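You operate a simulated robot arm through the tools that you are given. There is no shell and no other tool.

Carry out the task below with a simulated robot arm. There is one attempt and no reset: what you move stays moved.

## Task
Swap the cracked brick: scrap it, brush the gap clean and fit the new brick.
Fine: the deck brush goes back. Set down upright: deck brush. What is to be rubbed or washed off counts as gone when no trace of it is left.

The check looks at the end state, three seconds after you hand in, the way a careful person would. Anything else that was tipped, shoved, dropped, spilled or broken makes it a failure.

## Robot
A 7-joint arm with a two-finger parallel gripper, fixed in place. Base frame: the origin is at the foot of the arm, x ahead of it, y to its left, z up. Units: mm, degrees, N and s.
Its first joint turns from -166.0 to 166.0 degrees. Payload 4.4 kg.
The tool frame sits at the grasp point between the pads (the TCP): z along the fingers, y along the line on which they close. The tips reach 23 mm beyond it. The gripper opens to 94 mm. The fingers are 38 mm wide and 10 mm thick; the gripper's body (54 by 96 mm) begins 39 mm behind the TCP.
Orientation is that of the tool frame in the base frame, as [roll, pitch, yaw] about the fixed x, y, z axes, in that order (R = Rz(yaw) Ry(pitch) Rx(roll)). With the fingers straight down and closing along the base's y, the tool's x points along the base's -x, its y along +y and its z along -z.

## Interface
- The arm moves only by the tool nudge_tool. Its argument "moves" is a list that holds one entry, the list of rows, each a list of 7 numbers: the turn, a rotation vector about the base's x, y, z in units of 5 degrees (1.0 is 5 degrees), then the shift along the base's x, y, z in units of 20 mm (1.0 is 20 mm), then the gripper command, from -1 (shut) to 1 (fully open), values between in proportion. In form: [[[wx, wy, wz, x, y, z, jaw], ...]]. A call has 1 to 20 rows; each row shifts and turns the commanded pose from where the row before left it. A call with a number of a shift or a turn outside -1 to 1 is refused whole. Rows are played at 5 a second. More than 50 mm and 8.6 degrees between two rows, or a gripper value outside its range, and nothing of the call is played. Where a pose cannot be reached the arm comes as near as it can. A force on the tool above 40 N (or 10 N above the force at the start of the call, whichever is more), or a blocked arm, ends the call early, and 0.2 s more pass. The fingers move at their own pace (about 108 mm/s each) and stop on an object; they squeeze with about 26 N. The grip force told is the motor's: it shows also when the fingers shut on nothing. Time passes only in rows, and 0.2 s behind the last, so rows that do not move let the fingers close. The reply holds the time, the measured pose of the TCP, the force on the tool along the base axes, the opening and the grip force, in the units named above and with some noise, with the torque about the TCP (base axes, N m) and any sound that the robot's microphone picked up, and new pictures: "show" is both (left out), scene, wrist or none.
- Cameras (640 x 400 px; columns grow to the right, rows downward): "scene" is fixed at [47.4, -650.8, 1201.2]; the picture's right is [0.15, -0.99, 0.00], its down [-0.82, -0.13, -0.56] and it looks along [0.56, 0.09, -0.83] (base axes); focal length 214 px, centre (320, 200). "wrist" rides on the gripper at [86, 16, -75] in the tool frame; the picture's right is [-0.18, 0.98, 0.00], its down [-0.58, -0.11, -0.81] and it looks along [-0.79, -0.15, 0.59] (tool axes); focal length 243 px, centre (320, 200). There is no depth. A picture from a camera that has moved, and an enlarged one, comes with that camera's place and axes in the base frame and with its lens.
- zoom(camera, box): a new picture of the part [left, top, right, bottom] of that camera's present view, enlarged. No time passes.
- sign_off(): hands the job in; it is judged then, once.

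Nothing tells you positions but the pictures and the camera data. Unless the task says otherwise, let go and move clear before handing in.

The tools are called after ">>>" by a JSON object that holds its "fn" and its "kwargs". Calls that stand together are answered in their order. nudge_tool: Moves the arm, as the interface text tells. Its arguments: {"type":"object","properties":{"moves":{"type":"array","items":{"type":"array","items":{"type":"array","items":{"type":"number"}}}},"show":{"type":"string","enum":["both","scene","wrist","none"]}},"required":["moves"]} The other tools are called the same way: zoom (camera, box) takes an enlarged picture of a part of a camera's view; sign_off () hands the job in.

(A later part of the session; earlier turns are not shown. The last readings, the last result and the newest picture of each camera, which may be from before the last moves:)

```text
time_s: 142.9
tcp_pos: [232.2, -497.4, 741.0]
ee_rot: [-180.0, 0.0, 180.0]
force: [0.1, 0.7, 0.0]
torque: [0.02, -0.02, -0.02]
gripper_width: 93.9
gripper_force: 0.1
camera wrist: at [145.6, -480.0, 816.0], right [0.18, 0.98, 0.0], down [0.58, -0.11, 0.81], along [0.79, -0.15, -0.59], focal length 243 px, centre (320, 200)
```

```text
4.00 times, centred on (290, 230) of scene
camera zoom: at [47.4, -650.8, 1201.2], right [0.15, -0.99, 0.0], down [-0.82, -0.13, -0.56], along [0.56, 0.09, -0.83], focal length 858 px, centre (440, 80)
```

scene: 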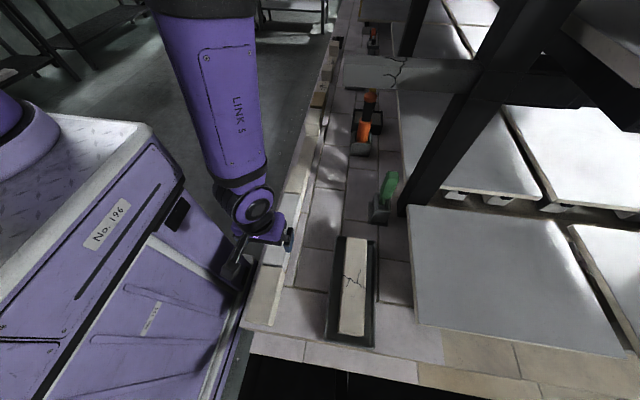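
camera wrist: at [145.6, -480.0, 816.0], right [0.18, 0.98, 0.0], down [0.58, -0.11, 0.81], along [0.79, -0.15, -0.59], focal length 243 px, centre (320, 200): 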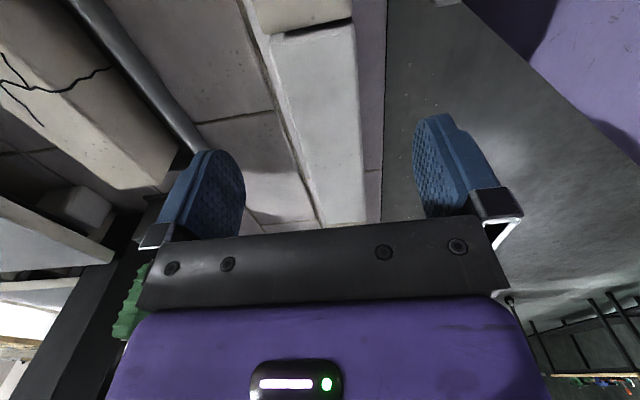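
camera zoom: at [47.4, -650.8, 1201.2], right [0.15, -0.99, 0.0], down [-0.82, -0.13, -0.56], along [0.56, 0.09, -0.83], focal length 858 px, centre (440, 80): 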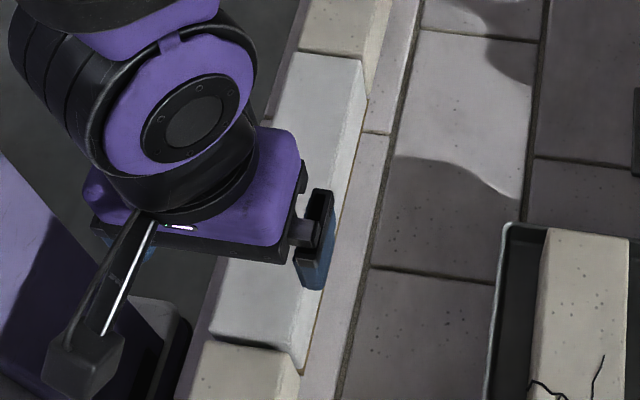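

The new brick lies in the gap, looking much as the old one did. I'll check the far joint and flushness from a steeper angle.

>>> {"fn": "nudge_tool", "kwargs": {"moves": [[[0, 0, 0, 0.9, 0, 0, 1], [0, 0, 0, 0.95, 0, 0, 1], [0, 0, 0, 0.95, 0, 0, 1], [0, 0, 0, 0.95, 0, 0, 1], [0, 0, 0, 0.95, 0, 0, 1], [0, 0, 0, 0.95, 0, 0, 1], [0, 0, 0, 0.95, 0, 0, 1], [0, 0, 0, 0.95, 0, 0, 1], [0, 0, 0, 0.95, 0, 0, 1], [0, 0, 0, 0, 0, 0, 1]]]}}

>>> {"fn": "zoom", "kwargs": {"camera": "wrist", "box": [240, 40, 400, 140]}}

>>> {"fn": "zoom", "kwargs": {"camera": "scene", "box": [250, 220, 310, 280]}}

```text
time_s: 145.1
tcp_pos: [400.0, -500.5, 742.1]
ee_rot: [-180.0, -0.1, -179.9]
force: [0.7, -1.1, 0.0]
torque: [0.01, -0.03, 0.0]
gripper_width: 94.0
gripper_force: 0.0
camera wrist: at [315.3, -482.4, 816.8], right [0.18, 0.98, 0.0], down [0.58, -0.11, 0.81], along [0.79, -0.15, -0.59], focal length 243 px, centre (320, 200)
```

scene: 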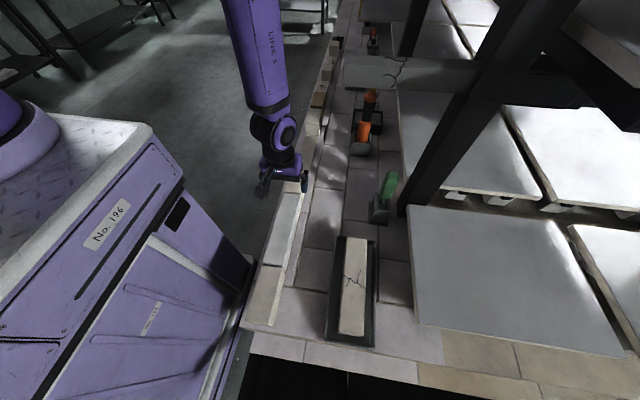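
wrist: 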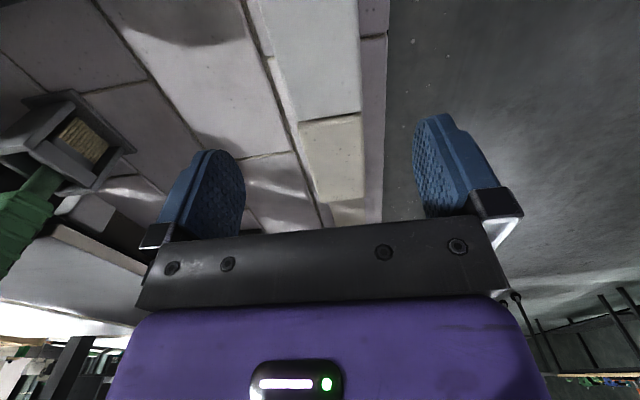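

```text
4.00 times, centred on (320, 90) of wrist
camera zoom: at [315.3, -482.4, 816.8], right [0.18, 0.98, 0.0], down [0.58, -0.11, 0.81], along [0.79, -0.15, -0.59], focal length 970 px, centre (320, 640)
```

zoom: 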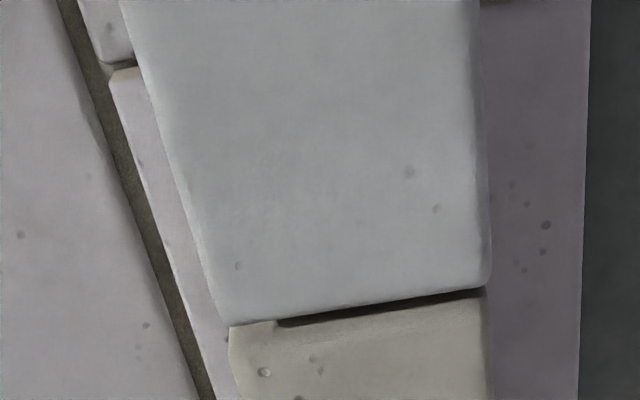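

```text
6.67 times, centred on (280, 250) of scene
camera zoom: at [47.4, -650.8, 1201.2], right [0.15, -0.99, 0.0], down [-0.82, -0.13, -0.56], along [0.56, 0.09, -0.83], focal length 1430 px, centre (587, -133)
```

zoom: 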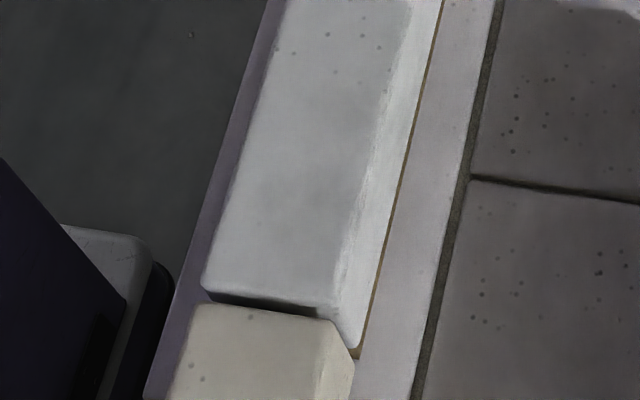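

The joint looks good: the edges line up with the neighbours and the gaps are about 3–5 mm. To be sure it's seated flush, I'll close the fingers and gently probe the top height against the neighbour's.

>>> {"fn": "nudge_tool", "kwargs": {"moves": [[[0, 0, 0, 0.9, 0.1, 0, -1], [0, 0, 0, 0.9, 0, 0, -1], [0, 0, 0, 0.9, 0, 0, -1], [0, 0, 0, 0.9, 0, 0, -1], [0, 0, 0, 0.9, 0, 0, -1], [0, 0, 0, 0, 0, -0.8, -1], [0, 0, 0, 0, 0, -0.9, -1], [0, 0, 0, 0, 0, -0.9, -1], [0, 0, 0, 0, 0, -0.4, -1], [0, 0, 0, 0, 0, 0, -1]]]}}

>>> {"fn": "zoom", "kwargs": {"camera": "wrist", "box": [180, 0, 460, 230]}}

```text
time_s: 147.3
tcp_pos: [492.0, -496.7, 681.4]
ee_rot: [180.0, 0.0, 180.0]
force: [-0.4, -0.6, 0.8]
torque: [0.0, 0.0, -0.03]
gripper_width: 0.0
gripper_force: 25.9
camera wrist: at [405.3, -479.9, 755.7], right [0.18, 0.98, 0.0], down [0.58, -0.11, 0.81], along [0.79, -0.15, -0.59], focal length 243 px, centre (320, 200)
```

scene: 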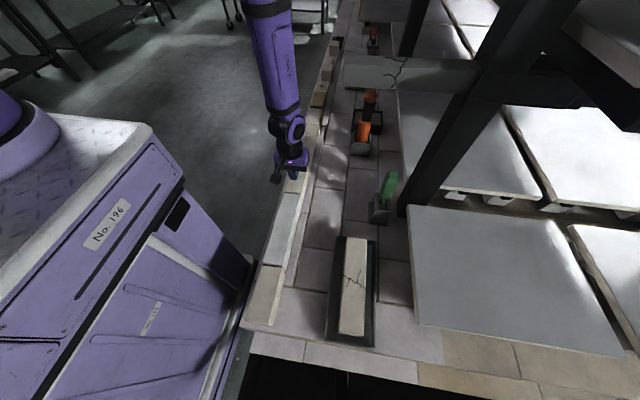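
wrist: 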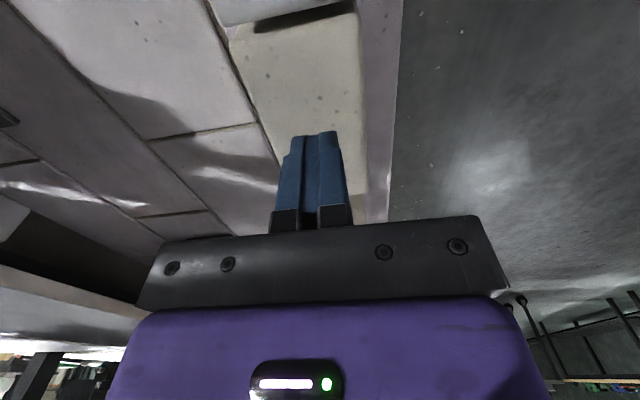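

```text
1.74 times, centred on (320, 115) of wrist
camera zoom: at [405.3, -479.9, 755.7], right [0.18, 0.98, 0.0], down [0.58, -0.11, 0.81], along [0.79, -0.15, -0.59], focal length 422 px, centre (320, 348)
```

zoom: 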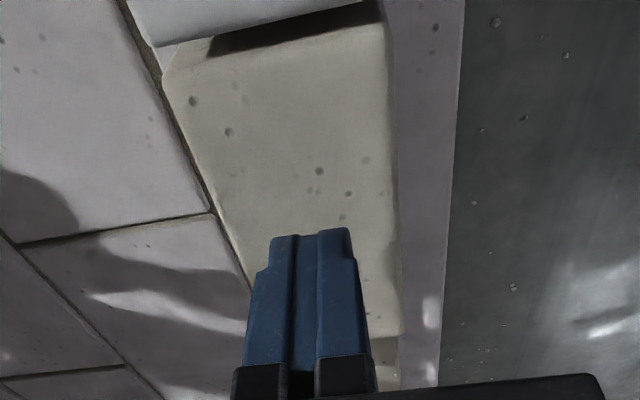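

I'm above the far neighbour at x≈492. I'll probe its top gently.

>>> {"fn": "nudge_tool", "kwargs": {"moves": [[[0, 0, 0, 0, 0, -0.2, -1], [0, 0, 0, 0, 0, -0.1, -1], [0, 0, 0, 0, 0, 0, -1]]], "show": "none"}}

>>> {"fn": "nudge_tool", "kwargs": {"moves": [[[0, 0, 0, 0, 0, -0.1, -1], [0, 0, 0, 0, 0, 0, -1]]], "show": "none"}}

>>> {"fn": "nudge_tool", "kwargs": {"moves": [[[0, 0, 0, 0, 0, -0.05, -1], [0, 0, 0, 0, 0, 0, -1]]], "show": "none"}}

>>> {"fn": "nudge_tool", "kwargs": {"moves": [[[0, 0, 0, 0, 0, -0.05, -1], [0, 0, 0, 0, 0, 0, -1]]], "show": "none"}}

```text
time_s: 148.1
tcp_pos: [489.9, -497.6, 674.8]
ee_rot: [-180.0, 0.0, -180.0]
force: [0.6, 0.3, 0.1]
torque: [0.0, -0.02, -0.03]
gripper_width: 0.0
gripper_force: 26.2
```

```text
time_s: 148.7
tcp_pos: [491.6, -496.1, 673.2]
ee_rot: [-180.0, 0.0, 180.0]
force: [-0.9, -0.1, 0.3]
torque: [-0.01, -0.02, 0.02]
gripper_width: 0.1
gripper_force: 25.7
```

```text
time_s: 149.3
tcp_pos: [490.7, -497.6, 672.7]
ee_rot: [-179.9, 0.0, -180.0]
force: [0.9, -1.4, 0.5]
torque: [0.01, 0.02, 0.0]
gripper_width: 0.0
gripper_force: 26.0
```

```text
time_s: 149.9
tcp_pos: [490.6, -496.7, 670.9]
ee_rot: [180.0, 0.0, 180.0]
force: [-0.6, 0.1, -0.5]
torque: [-0.01, 0.01, -0.02]
gripper_width: 0.0
gripper_force: 26.0
```

>>> {"fn": "nudge_tool", "kwargs": {"moves": [[[0, 0, 0, 0, 0, -0.04, -1], [0, 0, 0, 0, 0, 0, -1]]], "show": "none"}}

>>> {"fn": "nudge_tool", "kwargs": {"moves": [[[0, 0, 0, 0, 0, -0.04, -1], [0, 0, 0, 0, 0, 0, -1]]], "show": "none"}}

>>> {"fn": "nudge_tool", "kwargs": {"moves": [[[0, 0, 0, 0, 0, -0.04, -1], [0, 0, 0, 0, 0, 0, -1]]], "show": "none"}}

>>> {"fn": "nudge_tool", "kwargs": {"moves": [[[0, 0, 0, 0, 0, -0.04, -1], [0, 0, 0, 0, 0, 0, -1]]], "show": "none"}}

```text
time_s: 150.5
tcp_pos: [490.6, -497.7, 670.1]
ee_rot: [-180.0, -0.1, 180.0]
force: [0.4, -0.3, 0.3]
torque: [0.0, 0.0, 0.0]
gripper_width: 0.0
gripper_force: 26.1
```

```text
time_s: 151.1
tcp_pos: [490.9, -498.3, 670.2]
ee_rot: [180.0, -0.1, 180.0]
force: [-0.2, 0.5, 0.9]
torque: [0.02, -0.02, 0.01]
gripper_width: 0.2
gripper_force: 25.8
```

```text
time_s: 151.7
tcp_pos: [491.0, -498.0, 668.6]
ee_rot: [-180.0, 0.0, -179.9]
force: [-0.1, -0.5, -0.6]
torque: [0.0, 0.01, -0.04]
gripper_width: 0.0
gripper_force: 25.3
```

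```text
time_s: 152.3
tcp_pos: [491.4, -497.8, 668.8]
ee_rot: [180.0, 0.0, -180.0]
force: [-0.5, -0.5, 0.3]
torque: [0.06, 0.01, 0.0]
gripper_width: 0.0
gripper_force: 25.5
```

>>> {"fn": "nudge_tool", "kwargs": {"moves": [[[0, 0, 0, 0, 0, -0.04, -1], [0, 0, 0, 0, 0, 0, -1]]], "show": "none"}}

>>> {"fn": "nudge_tool", "kwargs": {"moves": [[[0, 0, 0, 0, 0, -0.04, -1], [0, 0, 0, 0, 0, 0, -1]]], "show": "none"}}

>>> {"fn": "nudge_tool", "kwargs": {"moves": [[[0, 0, 0, 0, 0, -0.04, -1], [0, 0, 0, 0, 0, 0, -1]]], "show": "none"}}

>>> {"fn": "nudge_tool", "kwargs": {"moves": [[[0, 0, 0, 0, 0, -0.04, -1], [0, 0, 0, 0, 0, 0, -1]]], "show": "none"}}

```text
time_s: 152.9
tcp_pos: [490.2, -497.5, 666.6]
ee_rot: [-180.0, 0.0, 180.0]
force: [-1.3, 1.3, 4.6]
torque: [0.02, -0.04, -0.02]
gripper_width: 0.0
gripper_force: 25.4
```

```text
time_s: 153.5
tcp_pos: [490.6, -496.8, 666.9]
ee_rot: [-179.9, 0.0, 179.9]
force: [0.3, 2.6, 21.2]
torque: [0.11, 0.27, -0.01]
gripper_width: 0.0
gripper_force: 26.1
```

```text
time_s: 154.0
tcp_pos: [491.8, -497.3, 666.1]
ee_rot: [-179.9, 0.0, -180.0]
force: [-3.9, 6.5, 17.7]
torque: [0.18, -0.2, 0.02]
gripper_width: 0.1
gripper_force: 25.7
stopped in row 2: the force on the tool passed its limit at 41 N (the readings are from after the stop); the commanded pose is now the measured one
```

```text
time_s: 154.7
tcp_pos: [491.9, -497.2, 667.1]
ee_rot: [-179.9, 0.0, 179.9]
force: [-3.4, 6.7, 19.3]
torque: [0.19, -0.27, 0.03]
gripper_width: 0.0
gripper_force: 25.8
stopped in row 2: the force on the tool passed its limit at 41 N (the readings are from after the stop); the commanded pose is now the measured one
```

The neighbour's top touches at TCP z≈667. Now I'll probe the new brick's top the same way.

>>> {"fn": "nudge_tool", "kwargs": {"moves": [[[0, 0, 0, 0, 0, 0.75, -1], [0, 0, 0, -0.9, 0, 0, -1], [0, 0, 0, -0.97, 0, 0, -1], [0, 0, 0, -0.97, 0, 0, -1], [0, 0, 0, -0.97, 0, 0, -1], [0, 0, 0, -0.97, 0, 0, -1], [0, 0, 0, -0.97, 0, 0, -1], [0, 0, 0, -0.97, 0, 0, -1], [0, 0, 0, -0.97, 0, 0, -1], [0, 0, 0, -0.97, 0, 0, -1], [0, 0, 0, 0, 0, -0.4, -1], [0, 0, 0, 0, 0, 0, -1]]], "show": "none"}}

>>> {"fn": "nudge_tool", "kwargs": {"moves": [[[0, 0, 0, 0, 0, -0.05, -1], [0, 0, 0, 0, 0, 0, -1]]], "show": "none"}}

>>> {"fn": "nudge_tool", "kwargs": {"moves": [[[0, 0, 0, 0, 0, -0.05, -1], [0, 0, 0, 0, 0, 0, -1]]], "show": "none"}}

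>>> {"fn": "nudge_tool", "kwargs": {"moves": [[[0, 0, 0, 0, 0, -0.04, -1], [0, 0, 0, 0, 0, 0, -1]]], "show": "none"}}

```text
time_s: 157.3
tcp_pos: [317.8, -498.0, 674.2]
ee_rot: [-179.9, 0.0, 179.9]
force: [0.5, 0.0, -0.3]
torque: [-0.02, -0.02, 0.0]
gripper_width: 0.0
gripper_force: 26.1
```

```text
time_s: 157.9
tcp_pos: [317.8, -496.9, 672.6]
ee_rot: [-179.9, 0.0, -180.0]
force: [-1.1, 0.3, 0.0]
torque: [0.02, -0.01, 0.0]
gripper_width: 0.0
gripper_force: 25.6
```

```text
time_s: 158.5
tcp_pos: [318.4, -497.3, 671.0]
ee_rot: [-179.9, 0.0, -180.0]
force: [0.0, 0.9, -0.1]
torque: [0.03, 0.0, 0.0]
gripper_width: 0.0
gripper_force: 26.0
```

```text
time_s: 159.1
tcp_pos: [318.1, -498.6, 670.3]
ee_rot: [-179.9, -0.1, 180.0]
force: [0.5, -0.6, -0.1]
torque: [-0.04, -0.05, 0.0]
gripper_width: 0.1
gripper_force: 25.4
```

>>> {"fn": "nudge_tool", "kwargs": {"moves": [[[0, 0, 0, 0, 0, -0.04, -1], [0, 0, 0, 0, 0, 0, -1]]], "show": "none"}}

>>> {"fn": "nudge_tool", "kwargs": {"moves": [[[0, 0, 0, 0, 0, -0.04, -1], [0, 0, 0, 0, 0, 0, -1]]], "show": "none"}}

>>> {"fn": "nudge_tool", "kwargs": {"moves": [[[0, 0, 0, 0, 0, -0.04, -1], [0, 0, 0, 0, 0, 0, -1]]], "show": "none"}}

>>> {"fn": "nudge_tool", "kwargs": {"moves": [[[0, 0, 0, 0, 0, -0.04, -1], [0, 0, 0, 0, 0, 0, -1]]], "show": "none"}}

```text
time_s: 159.7
tcp_pos: [318.1, -498.3, 670.3]
ee_rot: [-179.9, 0.1, -180.0]
force: [0.2, -0.5, 0.3]
torque: [-0.01, -0.02, 0.0]
gripper_width: 0.0
gripper_force: 26.0
```

```text
time_s: 160.3
tcp_pos: [318.1, -498.8, 670.0]
ee_rot: [-179.9, 0.0, -179.9]
force: [-0.7, 0.9, 0.6]
torque: [0.02, 0.01, 0.01]
gripper_width: 0.2
gripper_force: 26.3
```

```text
time_s: 160.9
tcp_pos: [319.3, -498.2, 669.1]
ee_rot: [-179.9, 0.0, -180.0]
force: [-0.7, 0.0, -0.6]
torque: [-0.03, 0.01, -0.01]
gripper_width: 0.1
gripper_force: 25.7
```

```text
time_s: 161.5
tcp_pos: [318.7, -497.8, 667.2]
ee_rot: [-179.9, 0.0, 180.0]
force: [-0.5, 4.0, 19.1]
torque: [0.13, 0.01, 0.0]
gripper_width: 0.2
gripper_force: 25.9
```

The new brick's top is within about 1 mm of the neighbour's, so it's seated flush. I'll raise the arm clear and do a final overall check.

>>> {"fn": "nudge_tool", "kwargs": {"moves": [[[0, 0, 0, 0, 0, 0.6, -1], [0, 0, 0, 0, 0, 0.9, -1], [0, 0, 0, 0, 0, 0.95, -0.5], [0, 0, 0, 0, 0.3, 0.95, 0], [0, 0, 0, 0, 0.6, 0.95, 0], [0, 0, 0, 0.2, 0.9, 0.95, 0], [0, 0, 0, 0.3, 0.9, 0.95, 0], [0, 0, 0, 0.3, 0.9, 0.95, 0], [0, 0, 0, 0.3, 0.9, 0.95, 0], [0, 0, 0, 0.3, 0.9, 0.95, 0], [0, 0, 0, 0.3, 0.9, 0.95, 0], [0, 0, 0, 0.3, 0.9, 0.95, 0], [0, 0, 0, 0, 0, 0, 0]]]}}

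>>> {"fn": "zoom", "kwargs": {"camera": "scene", "box": [230, 160, 430, 350]}}

>>> {"fn": "zoom", "kwargs": {"camera": "scene", "box": [250, 170, 330, 280]}}

>>> {"fn": "zoom", "kwargs": {"camera": "scene", "box": [350, 150, 430, 230]}}

>>> {"fn": "zoom", "kwargs": {"camera": "scene", "box": [290, 0, 450, 100]}}

```text
time_s: 164.3
tcp_pos: [362.5, -365.6, 881.1]
ee_rot: [180.0, 0.0, 180.0]
force: [-0.1, 0.4, -0.2]
torque: [-0.03, 0.0, 0.0]
gripper_width: 47.1
gripper_force: 0.0
out of reach, approached as far as the arm can: row 12
camera wrist: at [277.0, -347.7, 956.9], right [0.18, 0.98, 0.0], down [0.58, -0.11, 0.81], along [0.79, -0.15, -0.59], focal length 243 px, centre (320, 200)
```

scene: 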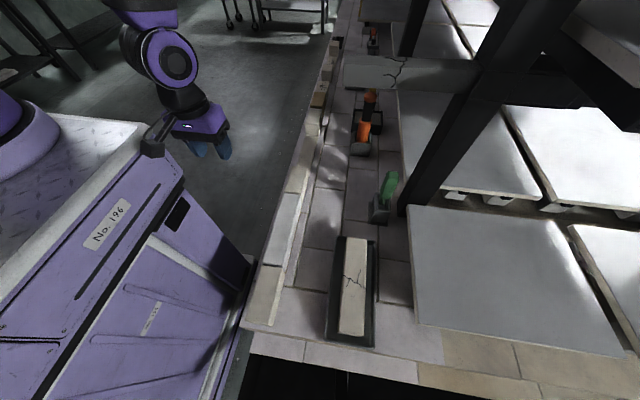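
wrist: 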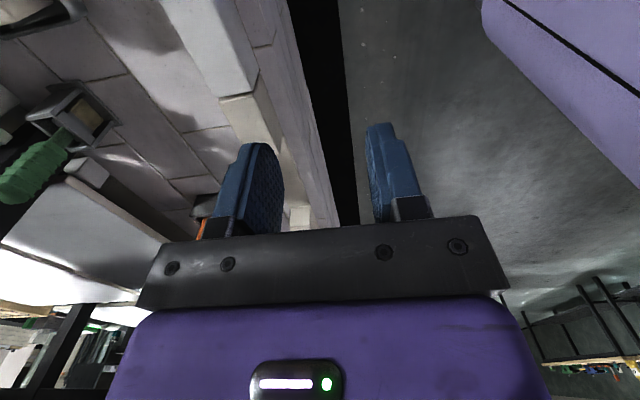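

```text
2.11 times, centred on (330, 255) of scene
camera zoom: at [47.4, -650.8, 1201.2], right [0.15, -0.99, 0.0], down [-0.82, -0.13, -0.56], along [0.56, 0.09, -0.83], focal length 452 px, centre (299, 84)
```

zoom: 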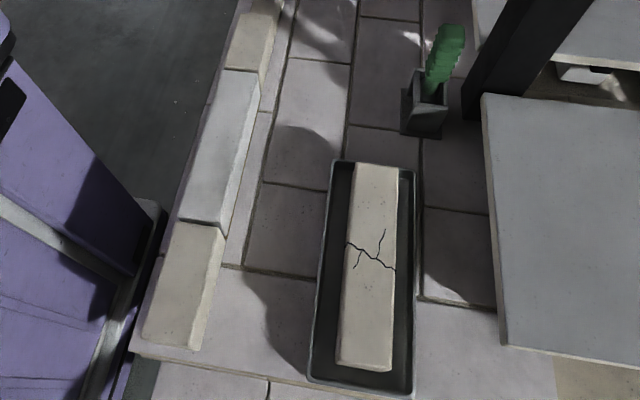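

```text
3.64 times, centred on (290, 225) of scene
camera zoom: at [47.4, -650.8, 1201.2], right [0.15, -0.99, 0.0], down [-0.82, -0.13, -0.56], along [0.56, 0.09, -0.83], focal length 780 px, centre (429, 109)
```

zoom: 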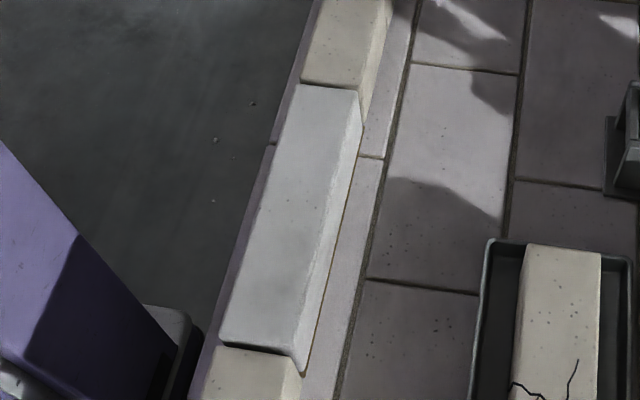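

```text
5.00 times, centred on (390, 190) of scene
camera zoom: at [47.4, -650.8, 1201.2], right [0.15, -0.99, 0.0], down [-0.82, -0.13, -0.56], along [0.56, 0.09, -0.83], focal length 1072 px, centre (-30, 250)
```

zoom: 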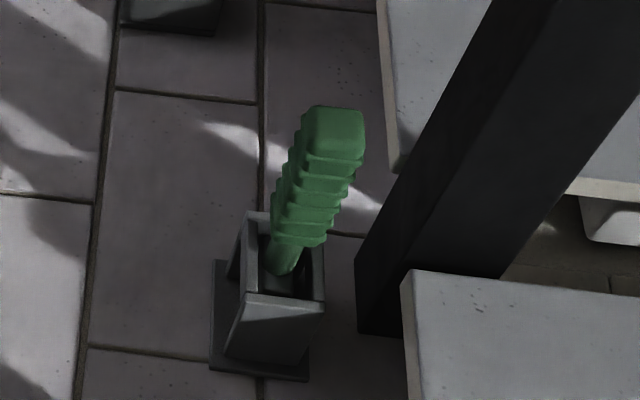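

```text
4.00 times, centred on (370, 50) of scene
camera zoom: at [47.4, -650.8, 1201.2], right [0.15, -0.99, 0.0], down [-0.82, -0.13, -0.56], along [0.56, 0.09, -0.83], focal length 858 px, centre (120, 800)
```

zoom: 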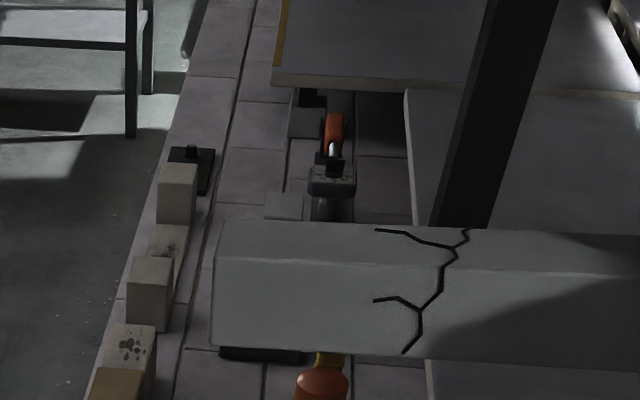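

The brick, the tray and the brush look right. The overhead cracked beam, though, seems a few pixels off from the first picture after my earlier contact, so I'll examine it more closely.

>>> {"fn": "zoom", "kwargs": {"camera": "scene", "box": [330, 40, 430, 110]}}

>>> {"fn": "zoom", "kwargs": {"camera": "scene", "box": [410, 30, 530, 130]}}

>>> {"fn": "zoom", "kwargs": {"camera": "scene", "box": [460, 0, 640, 120]}}

```text
5.71 times, centred on (380, 75) of scene
camera zoom: at [47.4, -650.8, 1201.2], right [0.15, -0.99, 0.0], down [-0.82, -0.13, -0.56], along [0.56, 0.09, -0.83], focal length 1226 px, centre (-23, 914)
```

zoom: 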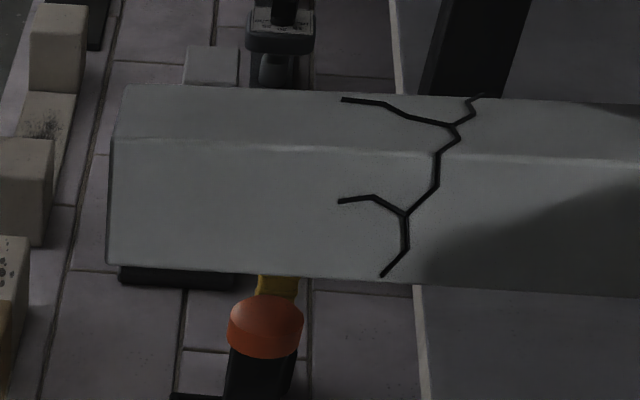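

```text
4.00 times, centred on (470, 80) of scene
camera zoom: at [47.4, -650.8, 1201.2], right [0.15, -0.99, 0.0], down [-0.82, -0.13, -0.56], along [0.56, 0.09, -0.83], focal length 858 px, centre (-280, 680)
```

zoom: 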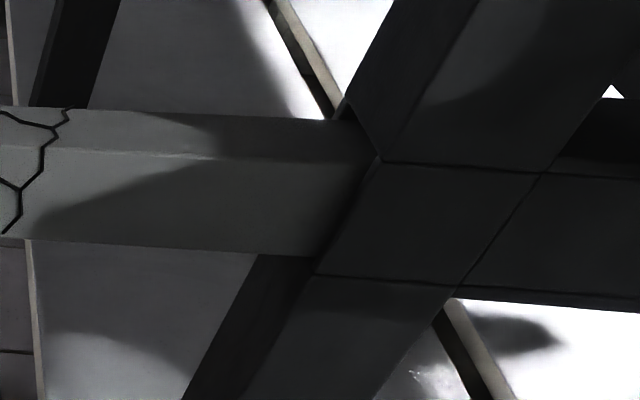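

```text
3.33 times, centred on (550, 60) of scene
camera zoom: at [47.4, -650.8, 1201.2], right [0.15, -0.99, 0.0], down [-0.82, -0.13, -0.56], along [0.56, 0.09, -0.83], focal length 715 px, centre (-447, 667)
```

zoom: 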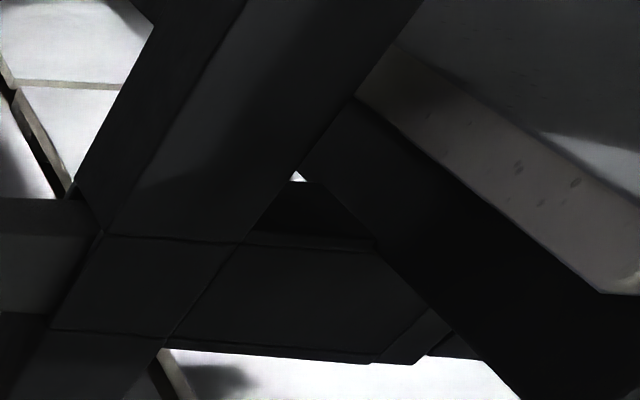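

The beam's tip has shifted about 10 mm in +x from my earlier contact, pivoting at the post, while everything else is unmoved. I'll try to restore it by gently pushing its back face with the fingers held horizontally, which keeps the arm on the free side. First I'll reorient the hand in steps.

>>> {"fn": "nudge_tool", "kwargs": {"moves": [[[-1, 0, 0, 0.44, -0.3, 0, -1], [-1, 0, 0, 0.44, -0.3, 0, -1], [-1, 0, 0, 0.44, -0.3, 0.1, -1], [-1, 0, 0, 0.44, -0.3, 0.1, -1], [-1, 0, 0, 0.44, -0.3, 0.1, -1], [-1, 0, 0, 0.44, -0.3, 0.1, -1], [0, 0, 0, 0, 0, 0, -1]]]}}

```text
time_s: 165.9
tcp_pos: [423.7, -410.6, 887.8]
ee_rot: [-150.0, -0.1, 180.0]
force: [-1.0, 0.2, 0.2]
torque: [0.0, -0.02, -0.01]
gripper_width: 0.2
gripper_force: 25.4
out of reach, approached as far as the arm can: row 1, 2, 3
camera wrist: at [337.7, -358.5, 944.9], right [0.18, 0.85, -0.49], down [0.58, 0.31, 0.75], along [0.79, -0.43, -0.44], focal length 243 px, centre (320, 200)
```

scene: 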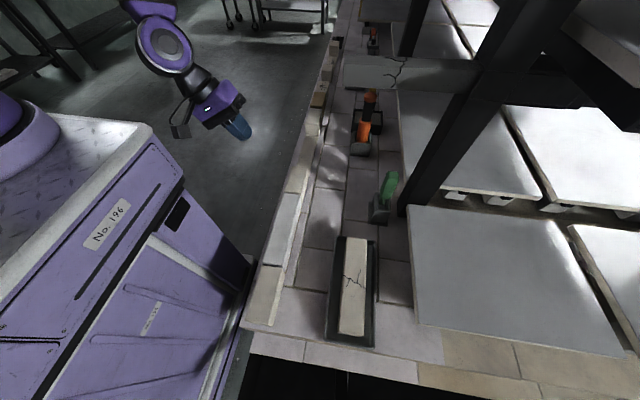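
wrist: 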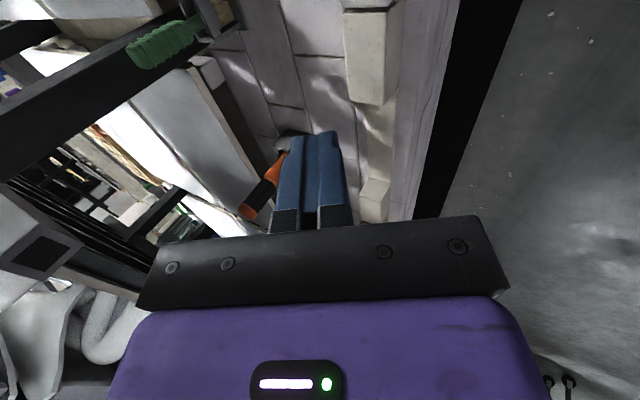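

The reorientation works smoothly. I'll continue towards horizontal while staying away from the beam.

>>> {"fn": "nudge_tool", "kwargs": {"moves": [[[-1, 0, 0, 0.5, -0.3, 0.3, -1], [-1, 0, 0, 0.5, -0.3, 0.3, -1], [-1, 0, 0, 0.5, -0.3, 0.3, -1], [-1, 0, 0, 0.5, -0.3, 0.3, -1], [-1, 0, 0, 0.5, -0.3, 0.3, -1], [-1, 0, 0, 0.5, -0.3, 0.3, -1], [0, 0, 0, 0, 0, 0, -1]]]}}

```text
time_s: 167.5
tcp_pos: [480.3, -447.0, 926.3]
ee_rot: [-119.8, 0.0, -180.0]
force: [0.3, -0.3, 0.2]
torque: [0.03, 0.0, 0.01]
gripper_width: 0.0
gripper_force: 25.8
camera wrist: at [395.6, -372.8, 948.9], right [0.18, 0.49, -0.85], down [0.58, 0.65, 0.5], along [0.79, -0.59, -0.17], focal length 243 px, centre (320, 200)
```

scene: 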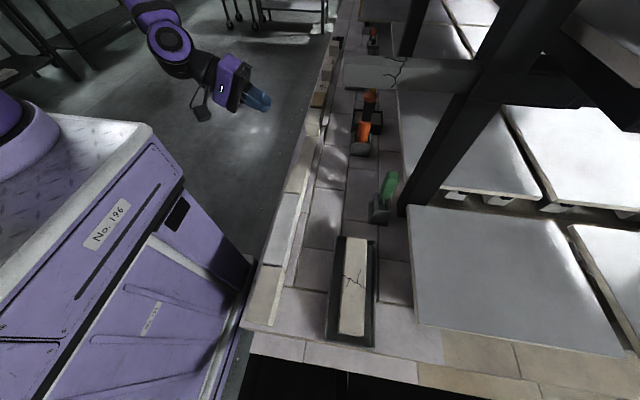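
wrist: 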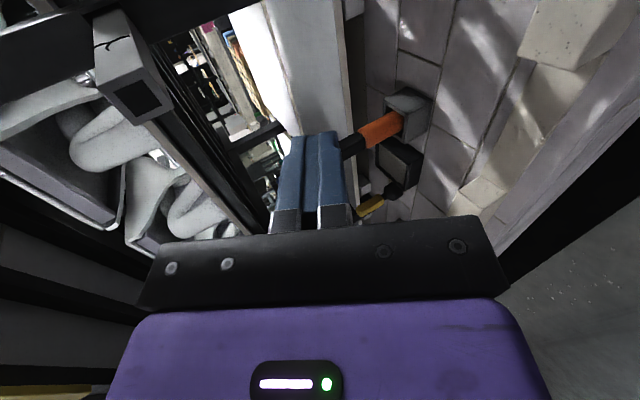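

The wrist camera now sees the beam's end. I'll zoom in to locate it.

>>> {"fn": "zoom", "kwargs": {"camera": "wrist", "box": [60, 0, 220, 140]}}

>>> {"fn": "zoom", "kwargs": {"camera": "wrist", "box": [0, 0, 320, 240]}}

```text
2.86 times, centred on (140, 70) of wrist
camera zoom: at [395.6, -372.8, 948.9], right [0.18, 0.49, -0.85], down [0.58, 0.65, 0.5], along [0.79, -0.59, -0.17], focal length 693 px, centre (834, 571)
```

zoom: 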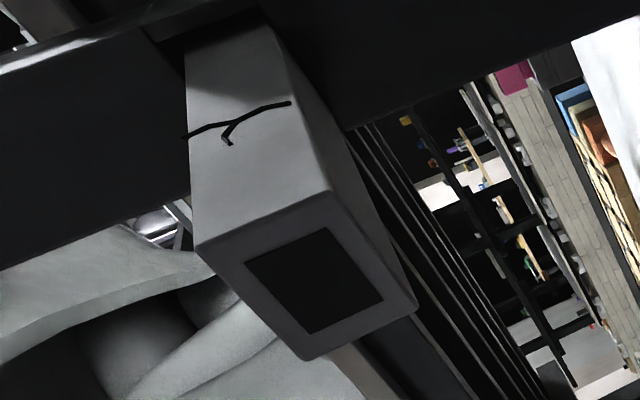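

```text
1.67 times, centred on (160, 120) of wrist
camera zoom: at [395.6, -372.8, 948.9], right [0.18, 0.49, -0.85], down [0.58, 0.65, 0.5], along [0.79, -0.59, -0.17], focal length 404 px, centre (587, 333)
```

zoom: 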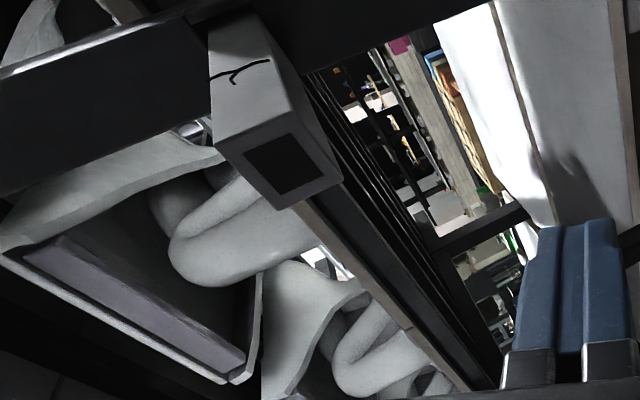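

I've located the beam's end: front face at x≈463, back face at x≈501, z 984–1021, y≈-633. I'll finish rotating and position behind its back face, still clear of its end.

>>> {"fn": "nudge_tool", "kwargs": {"moves": [[[-1, 0, 0, 0.5, -0.5, 0.6, -1], [-1, 0, 0, 0.5, -0.5, 0.6, -1], [-1, 0, 0, 0.5, -0.5, 0.6, -1], [-1, 0, 0, 0.5, -0.5, 0.6, -1], [-1, 0, 0, 0.5, -0.5, 0.6, -1], [-1, 0, 0, 0.5, -0.5, 0.6, -1], [0, 0, 0, 0, 0, 0.2, -1], [0, 0, 0, 0, 0, 0, -1]]]}}

>>> {"fn": "zoom", "kwargs": {"camera": "wrist", "box": [60, 0, 380, 240]}}

```text
time_s: 169.3
tcp_pos: [541.6, -508.0, 1000.4]
ee_rot: [-89.9, 0.0, -180.0]
force: [-0.2, -0.2, -0.5]
torque: [0.01, -0.01, -0.01]
gripper_width: 0.0
gripper_force: 25.7
camera wrist: at [455.7, -430.7, 984.4], right [0.18, 0.0, -0.98], down [0.58, 0.81, 0.11], along [0.79, -0.59, 0.15], focal length 243 px, centre (320, 200)
```

scene: 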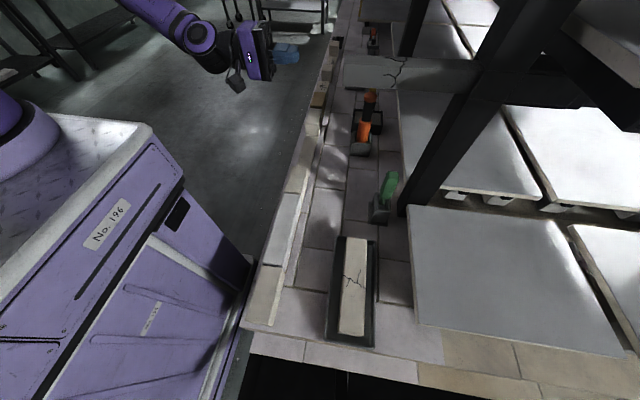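
wrist: 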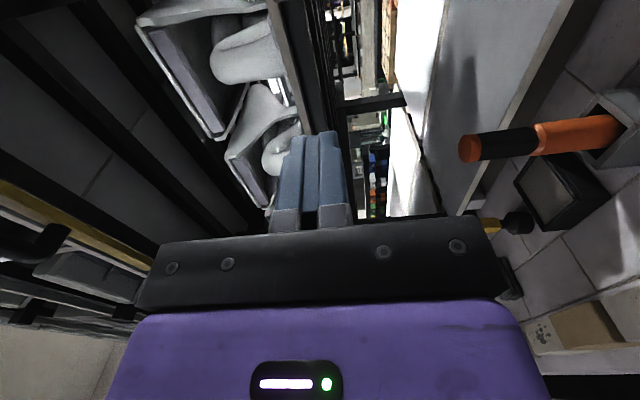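

```text
1.67 times, centred on (220, 120) of wrist
camera zoom: at [455.7, -430.7, 984.4], right [0.18, 0.0, -0.98], down [0.58, 0.81, 0.11], along [0.79, -0.59, 0.15], focal length 404 px, centre (487, 333)
```

zoom: 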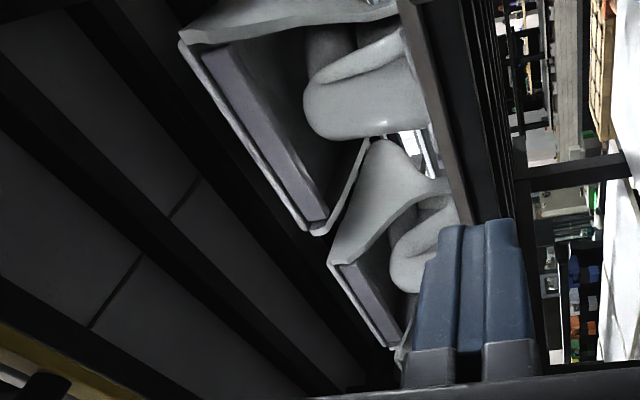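

I'm behind the beam's line at x≈542 with the fingers level with it. I'll slide in along -y behind the back face, keeping about 20 mm clear.

>>> {"fn": "nudge_tool", "kwargs": {"moves": [[[0, 0, 0, 0, -0.9, 0, -1], [0, 0, 0, 0, -0.9, 0, -1], [0, 0, 0, 0, -0.9, 0, -1], [0, 0, 0, 0, -0.9, 0, -1], [0, 0, 0, 0, -0.9, 0, -1], [0, 0, 0, 0, -0.9, 0, -1], [0, 0, 0, 0, -0.9, 0, -1], [0, 0, 0, 0, -0.5, 0, -1], [0, 0, 0, 0, 0, 0, -1]]]}}

>>> {"fn": "zoom", "kwargs": {"camera": "scene", "box": [310, 20, 430, 110]}}

>>> {"fn": "zoom", "kwargs": {"camera": "wrist", "box": [60, 0, 380, 240]}}

```text
time_s: 171.3
tcp_pos: [541.6, -643.6, 1000.9]
ee_rot: [-89.8, 0.0, -179.9]
force: [-0.3, -0.8, -0.5]
torque: [-0.03, -0.03, 0.0]
gripper_width: 0.0
gripper_force: 26.3
camera wrist: at [455.1, -566.9, 984.2], right [0.18, 0.0, -0.98], down [0.58, 0.81, 0.11], along [0.79, -0.59, 0.15], focal length 243 px, centre (320, 200)
```

scene: 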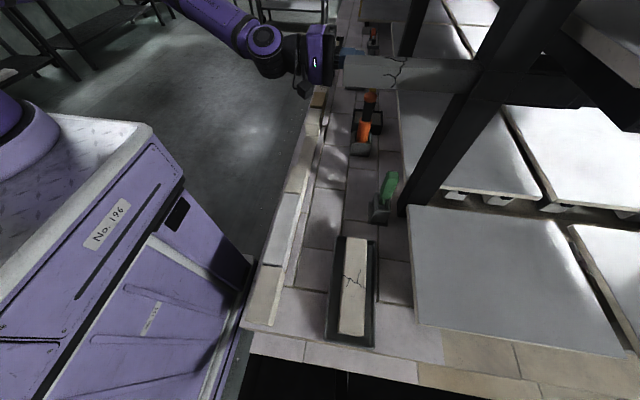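
wrist: 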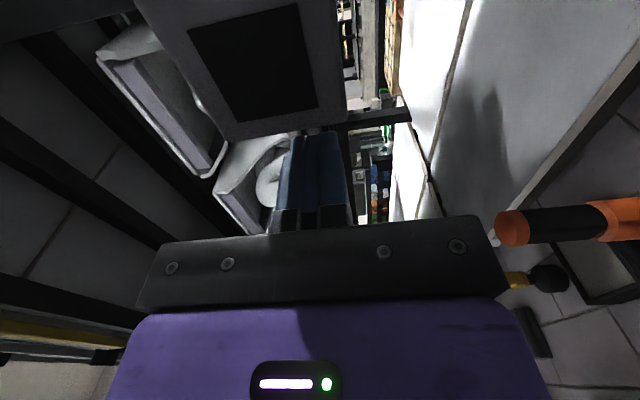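

```text
4.44 times, centred on (370, 65) of scene
camera zoom: at [47.4, -650.8, 1201.2], right [0.15, -0.99, 0.0], down [-0.82, -0.13, -0.56], along [0.56, 0.09, -0.83], focal length 953 px, centre (98, 800)
```

zoom: 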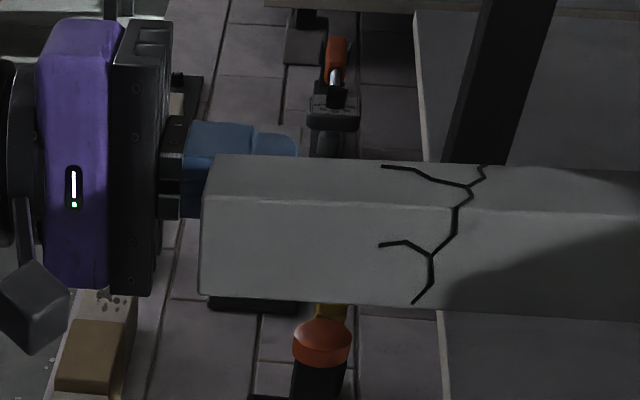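

```text
1.67 times, centred on (220, 120) of wrist
camera zoom: at [455.1, -566.9, 984.2], right [0.18, 0.0, -0.98], down [0.58, 0.81, 0.11], along [0.79, -0.59, 0.15], focal length 404 px, centre (487, 333)
```

zoom: 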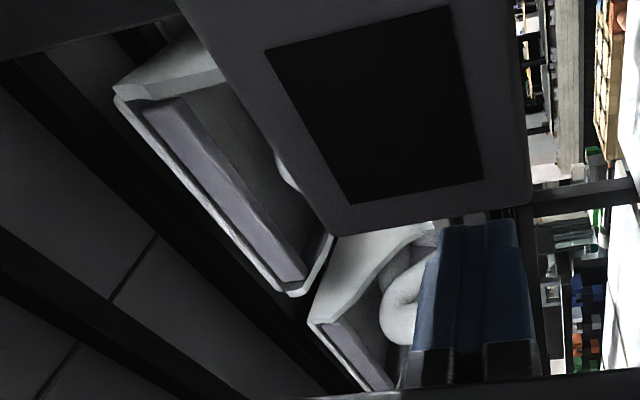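

The fingers are behind the beam with a gap of about 19 mm. I'll approach contact and then push in small steps, comparing with the original picture.

>>> {"fn": "nudge_tool", "kwargs": {"moves": [[[0, 0, 0, -0.4, 0, 0, -1], [0, 0, 0, -0.3, 0, 0, -1], [0, 0, 0, 0, 0, 0, -1]]], "show": "none"}}

>>> {"fn": "nudge_tool", "kwargs": {"moves": [[[0, 0, 0, -0.1, 0, 0, -1], [0, 0, 0, 0, 0, 0, -1]]], "show": "none"}}

>>> {"fn": "nudge_tool", "kwargs": {"moves": [[[0, 0, 0, -0.1, 0, 0, -1], [0, 0, 0, 0, 0, 0, -1]]], "show": "none"}}

>>> {"fn": "nudge_tool", "kwargs": {"moves": [[[0, 0, 0, -0.1, 0, 0, -1], [0, 0, 0, 0, 0, 0, -1]]], "show": "none"}}

```text
time_s: 172.1
tcp_pos: [527.2, -642.2, 999.9]
ee_rot: [-89.8, -0.2, -179.9]
force: [-0.1, 0.2, 0.5]
torque: [-0.03, -0.01, -0.02]
gripper_width: 0.1
gripper_force: 25.8
```

```text
time_s: 172.7
tcp_pos: [524.5, -642.9, 1000.3]
ee_rot: [-90.0, -0.1, 180.0]
force: [-0.2, 0.5, 0.2]
torque: [-0.02, 0.0, -0.02]
gripper_width: 0.0
gripper_force: 26.0
```

```text
time_s: 173.3
tcp_pos: [522.9, -642.7, 1000.6]
ee_rot: [-89.9, -0.2, -180.0]
force: [0.8, 0.1, 0.2]
torque: [-0.02, -0.04, 0.01]
gripper_width: 0.0
gripper_force: 25.7
```

```text
time_s: 173.9
tcp_pos: [520.9, -643.0, 1001.2]
ee_rot: [-89.9, 0.0, -179.9]
force: [-0.6, 0.2, 0.1]
torque: [-0.02, -0.02, 0.0]
gripper_width: 0.4
gripper_force: 26.0
```

>>> {"fn": "nudge_tool", "kwargs": {"moves": [[[0, 0, 0, -0.08, 0, 0, -1], [0, 0, 0, 0, 0, 0, -1]]], "show": "none"}}

>>> {"fn": "nudge_tool", "kwargs": {"moves": [[[0, 0, 0, -0.08, 0, 0, -1], [0, 0, 0, 0, 0, 0, -1]]], "show": "none"}}

>>> {"fn": "nudge_tool", "kwargs": {"moves": [[[0, 0, 0, -0.08, 0, 0, -1], [0, 0, 0, 0, 0, 0, -1]]], "show": "none"}}

>>> {"fn": "nudge_tool", "kwargs": {"moves": [[[0, 0, 0, -0.08, 0, 0, -1], [0, 0, 0, 0, 0, 0, -1]]], "show": "scene"}}

>>> {"fn": "zoom", "kwargs": {"camera": "scene", "box": [310, 20, 430, 110]}}

```text
time_s: 174.5
tcp_pos: [520.0, -642.3, 1001.1]
ee_rot: [-89.9, 0.0, -180.0]
force: [1.2, -0.3, 0.6]
torque: [0.03, 0.01, -0.01]
gripper_width: 0.0
gripper_force: 25.5
```

```text
time_s: 175.1
tcp_pos: [518.2, -644.1, 1000.9]
ee_rot: [-89.8, 0.0, -180.0]
force: [0.1, 0.3, 0.4]
torque: [-0.02, -0.02, 0.0]
gripper_width: 0.0
gripper_force: 26.3
```

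```text
time_s: 175.7
tcp_pos: [516.9, -642.1, 1000.8]
ee_rot: [-89.9, 0.0, 179.9]
force: [2.3, -0.3, 0.8]
torque: [0.03, -0.03, 0.01]
gripper_width: 0.0
gripper_force: 26.1
```

```text
time_s: 176.3
tcp_pos: [515.4, -643.5, 1000.5]
ee_rot: [-89.9, 0.0, -180.0]
force: [0.9, 0.1, 0.5]
torque: [0.0, -0.02, 0.02]
gripper_width: 0.2
gripper_force: 26.4
```

scene: 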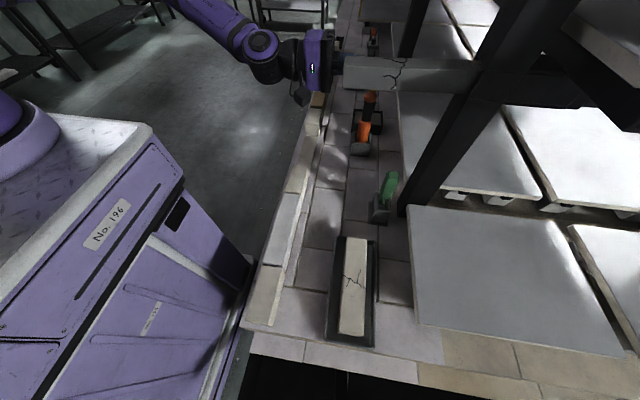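

```text
4.44 times, centred on (370, 65) of scene
camera zoom: at [47.4, -650.8, 1201.2], right [0.15, -0.99, 0.0], down [-0.82, -0.13, -0.56], along [0.56, 0.09, -0.83], focal length 953 px, centre (98, 800)
```

zoom: 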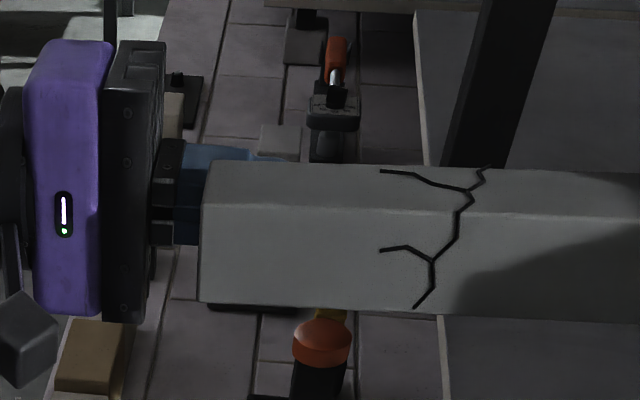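

It works: the beam moves easily with little force and is about halfway back. I'll continue in small steps.

>>> {"fn": "nudge_tool", "kwargs": {"moves": [[[0, 0, 0, -0.08, 0, 0, -1], [0, 0, 0, 0, 0, 0, -1]]], "show": "none"}}

>>> {"fn": "nudge_tool", "kwargs": {"moves": [[[0, 0, 0, -0.08, 0, 0, -1], [0, 0, 0, 0, 0, 0, -1]]], "show": "scene"}}

>>> {"fn": "zoom", "kwargs": {"camera": "scene", "box": [290, 0, 450, 100]}}

>>> {"fn": "zoom", "kwargs": {"camera": "scene", "box": [340, 80, 420, 130]}}

```text
time_s: 176.9
tcp_pos: [513.3, -643.0, 1001.3]
ee_rot: [-89.9, 0.0, 180.0]
force: [1.8, -1.0, -0.4]
torque: [-0.04, -0.04, -0.01]
gripper_width: 0.1
gripper_force: 26.1
```

```text
time_s: 177.5
tcp_pos: [510.8, -642.4, 1000.0]
ee_rot: [-90.0, 0.1, -180.0]
force: [-0.2, -0.5, 1.2]
torque: [0.02, 0.01, -0.01]
gripper_width: 0.0
gripper_force: 26.1
```

scene: 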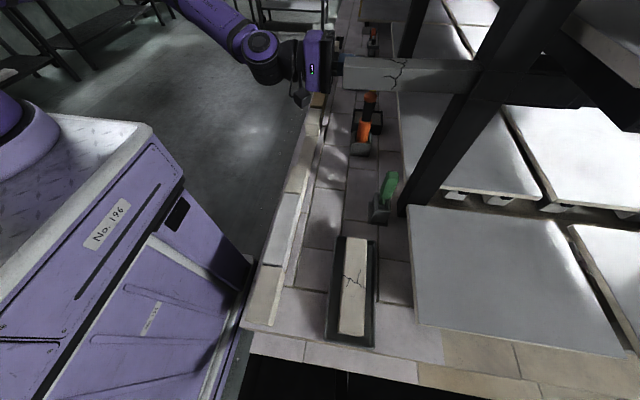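

```text
4.00 times, centred on (370, 50) of scene
camera zoom: at [47.4, -650.8, 1201.2], right [0.15, -0.99, 0.0], down [-0.82, -0.13, -0.56], along [0.56, 0.09, -0.83], focal length 858 px, centre (120, 800)
```

zoom: 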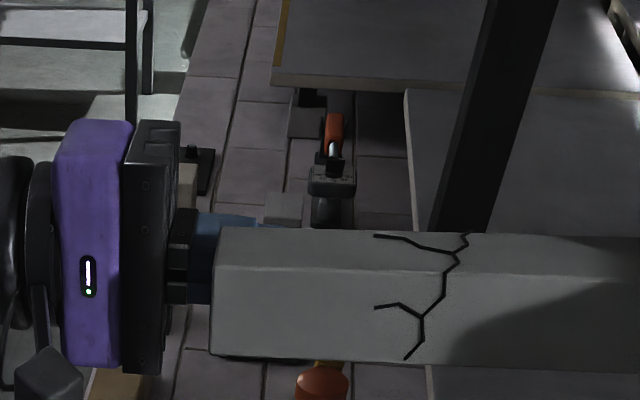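

```text
8.00 times, centred on (380, 105) of scene
camera zoom: at [47.4, -650.8, 1201.2], right [0.15, -0.99, 0.0], down [-0.82, -0.13, -0.56], along [0.56, 0.09, -0.83], focal length 1716 px, centre (-160, 960)
```

zoom: 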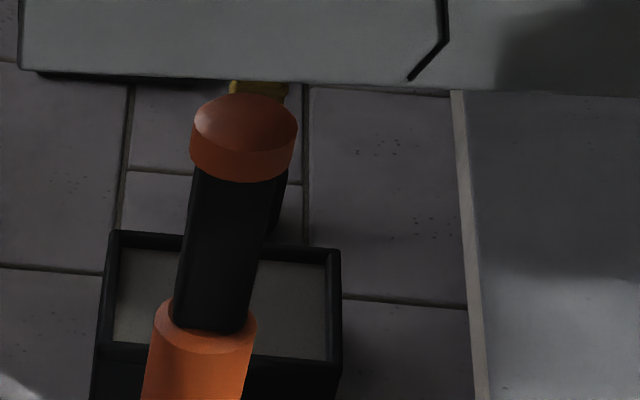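

It's nearly there, about 2–3 mm remaining. Two more small steps.

>>> {"fn": "nudge_tool", "kwargs": {"moves": [[[0, 0, 0, -0.08, 0, 0, -1], [0, 0, 0, 0, 0, 0, -1]]], "show": "none"}}

>>> {"fn": "nudge_tool", "kwargs": {"moves": [[[0, 0, 0, -0.05, 0, 0, -1], [0, 0, 0, 0, 0, 0, -1]]], "show": "scene"}}

>>> {"fn": "zoom", "kwargs": {"camera": "scene", "box": [290, 0, 450, 100]}}

>>> {"fn": "zoom", "kwargs": {"camera": "scene", "box": [340, 80, 420, 130]}}

```text
time_s: 178.1
tcp_pos: [510.9, -643.8, 1001.7]
ee_rot: [-90.0, -0.1, -179.9]
force: [1.1, 1.3, -0.9]
torque: [0.05, -0.08, -0.02]
gripper_width: 0.1
gripper_force: 25.7
```

```text
time_s: 178.7
tcp_pos: [509.9, -643.3, 1002.0]
ee_rot: [-89.8, 0.1, -180.0]
force: [1.6, 0.3, 0.4]
torque: [-0.03, 0.04, -0.02]
gripper_width: 0.1
gripper_force: 26.1
```

scene: 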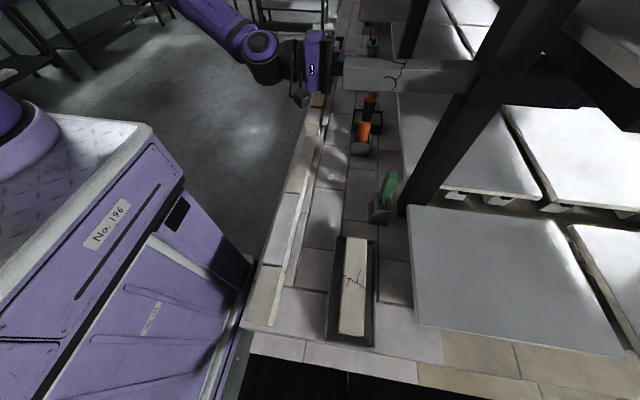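

```text
4.00 times, centred on (370, 50) of scene
camera zoom: at [47.4, -650.8, 1201.2], right [0.15, -0.99, 0.0], down [-0.82, -0.13, -0.56], along [0.56, 0.09, -0.83], focal length 858 px, centre (120, 800)
```

zoom: 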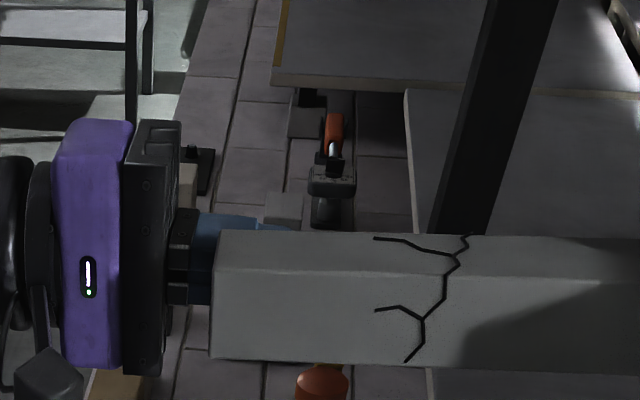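

```text
8.00 times, centred on (380, 105) of scene
camera zoom: at [47.4, -650.8, 1201.2], right [0.15, -0.99, 0.0], down [-0.82, -0.13, -0.56], along [0.56, 0.09, -0.83], focal length 1716 px, centre (-160, 960)
```

zoom: 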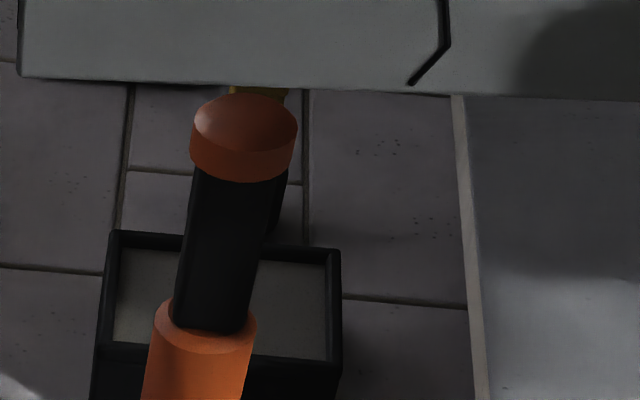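

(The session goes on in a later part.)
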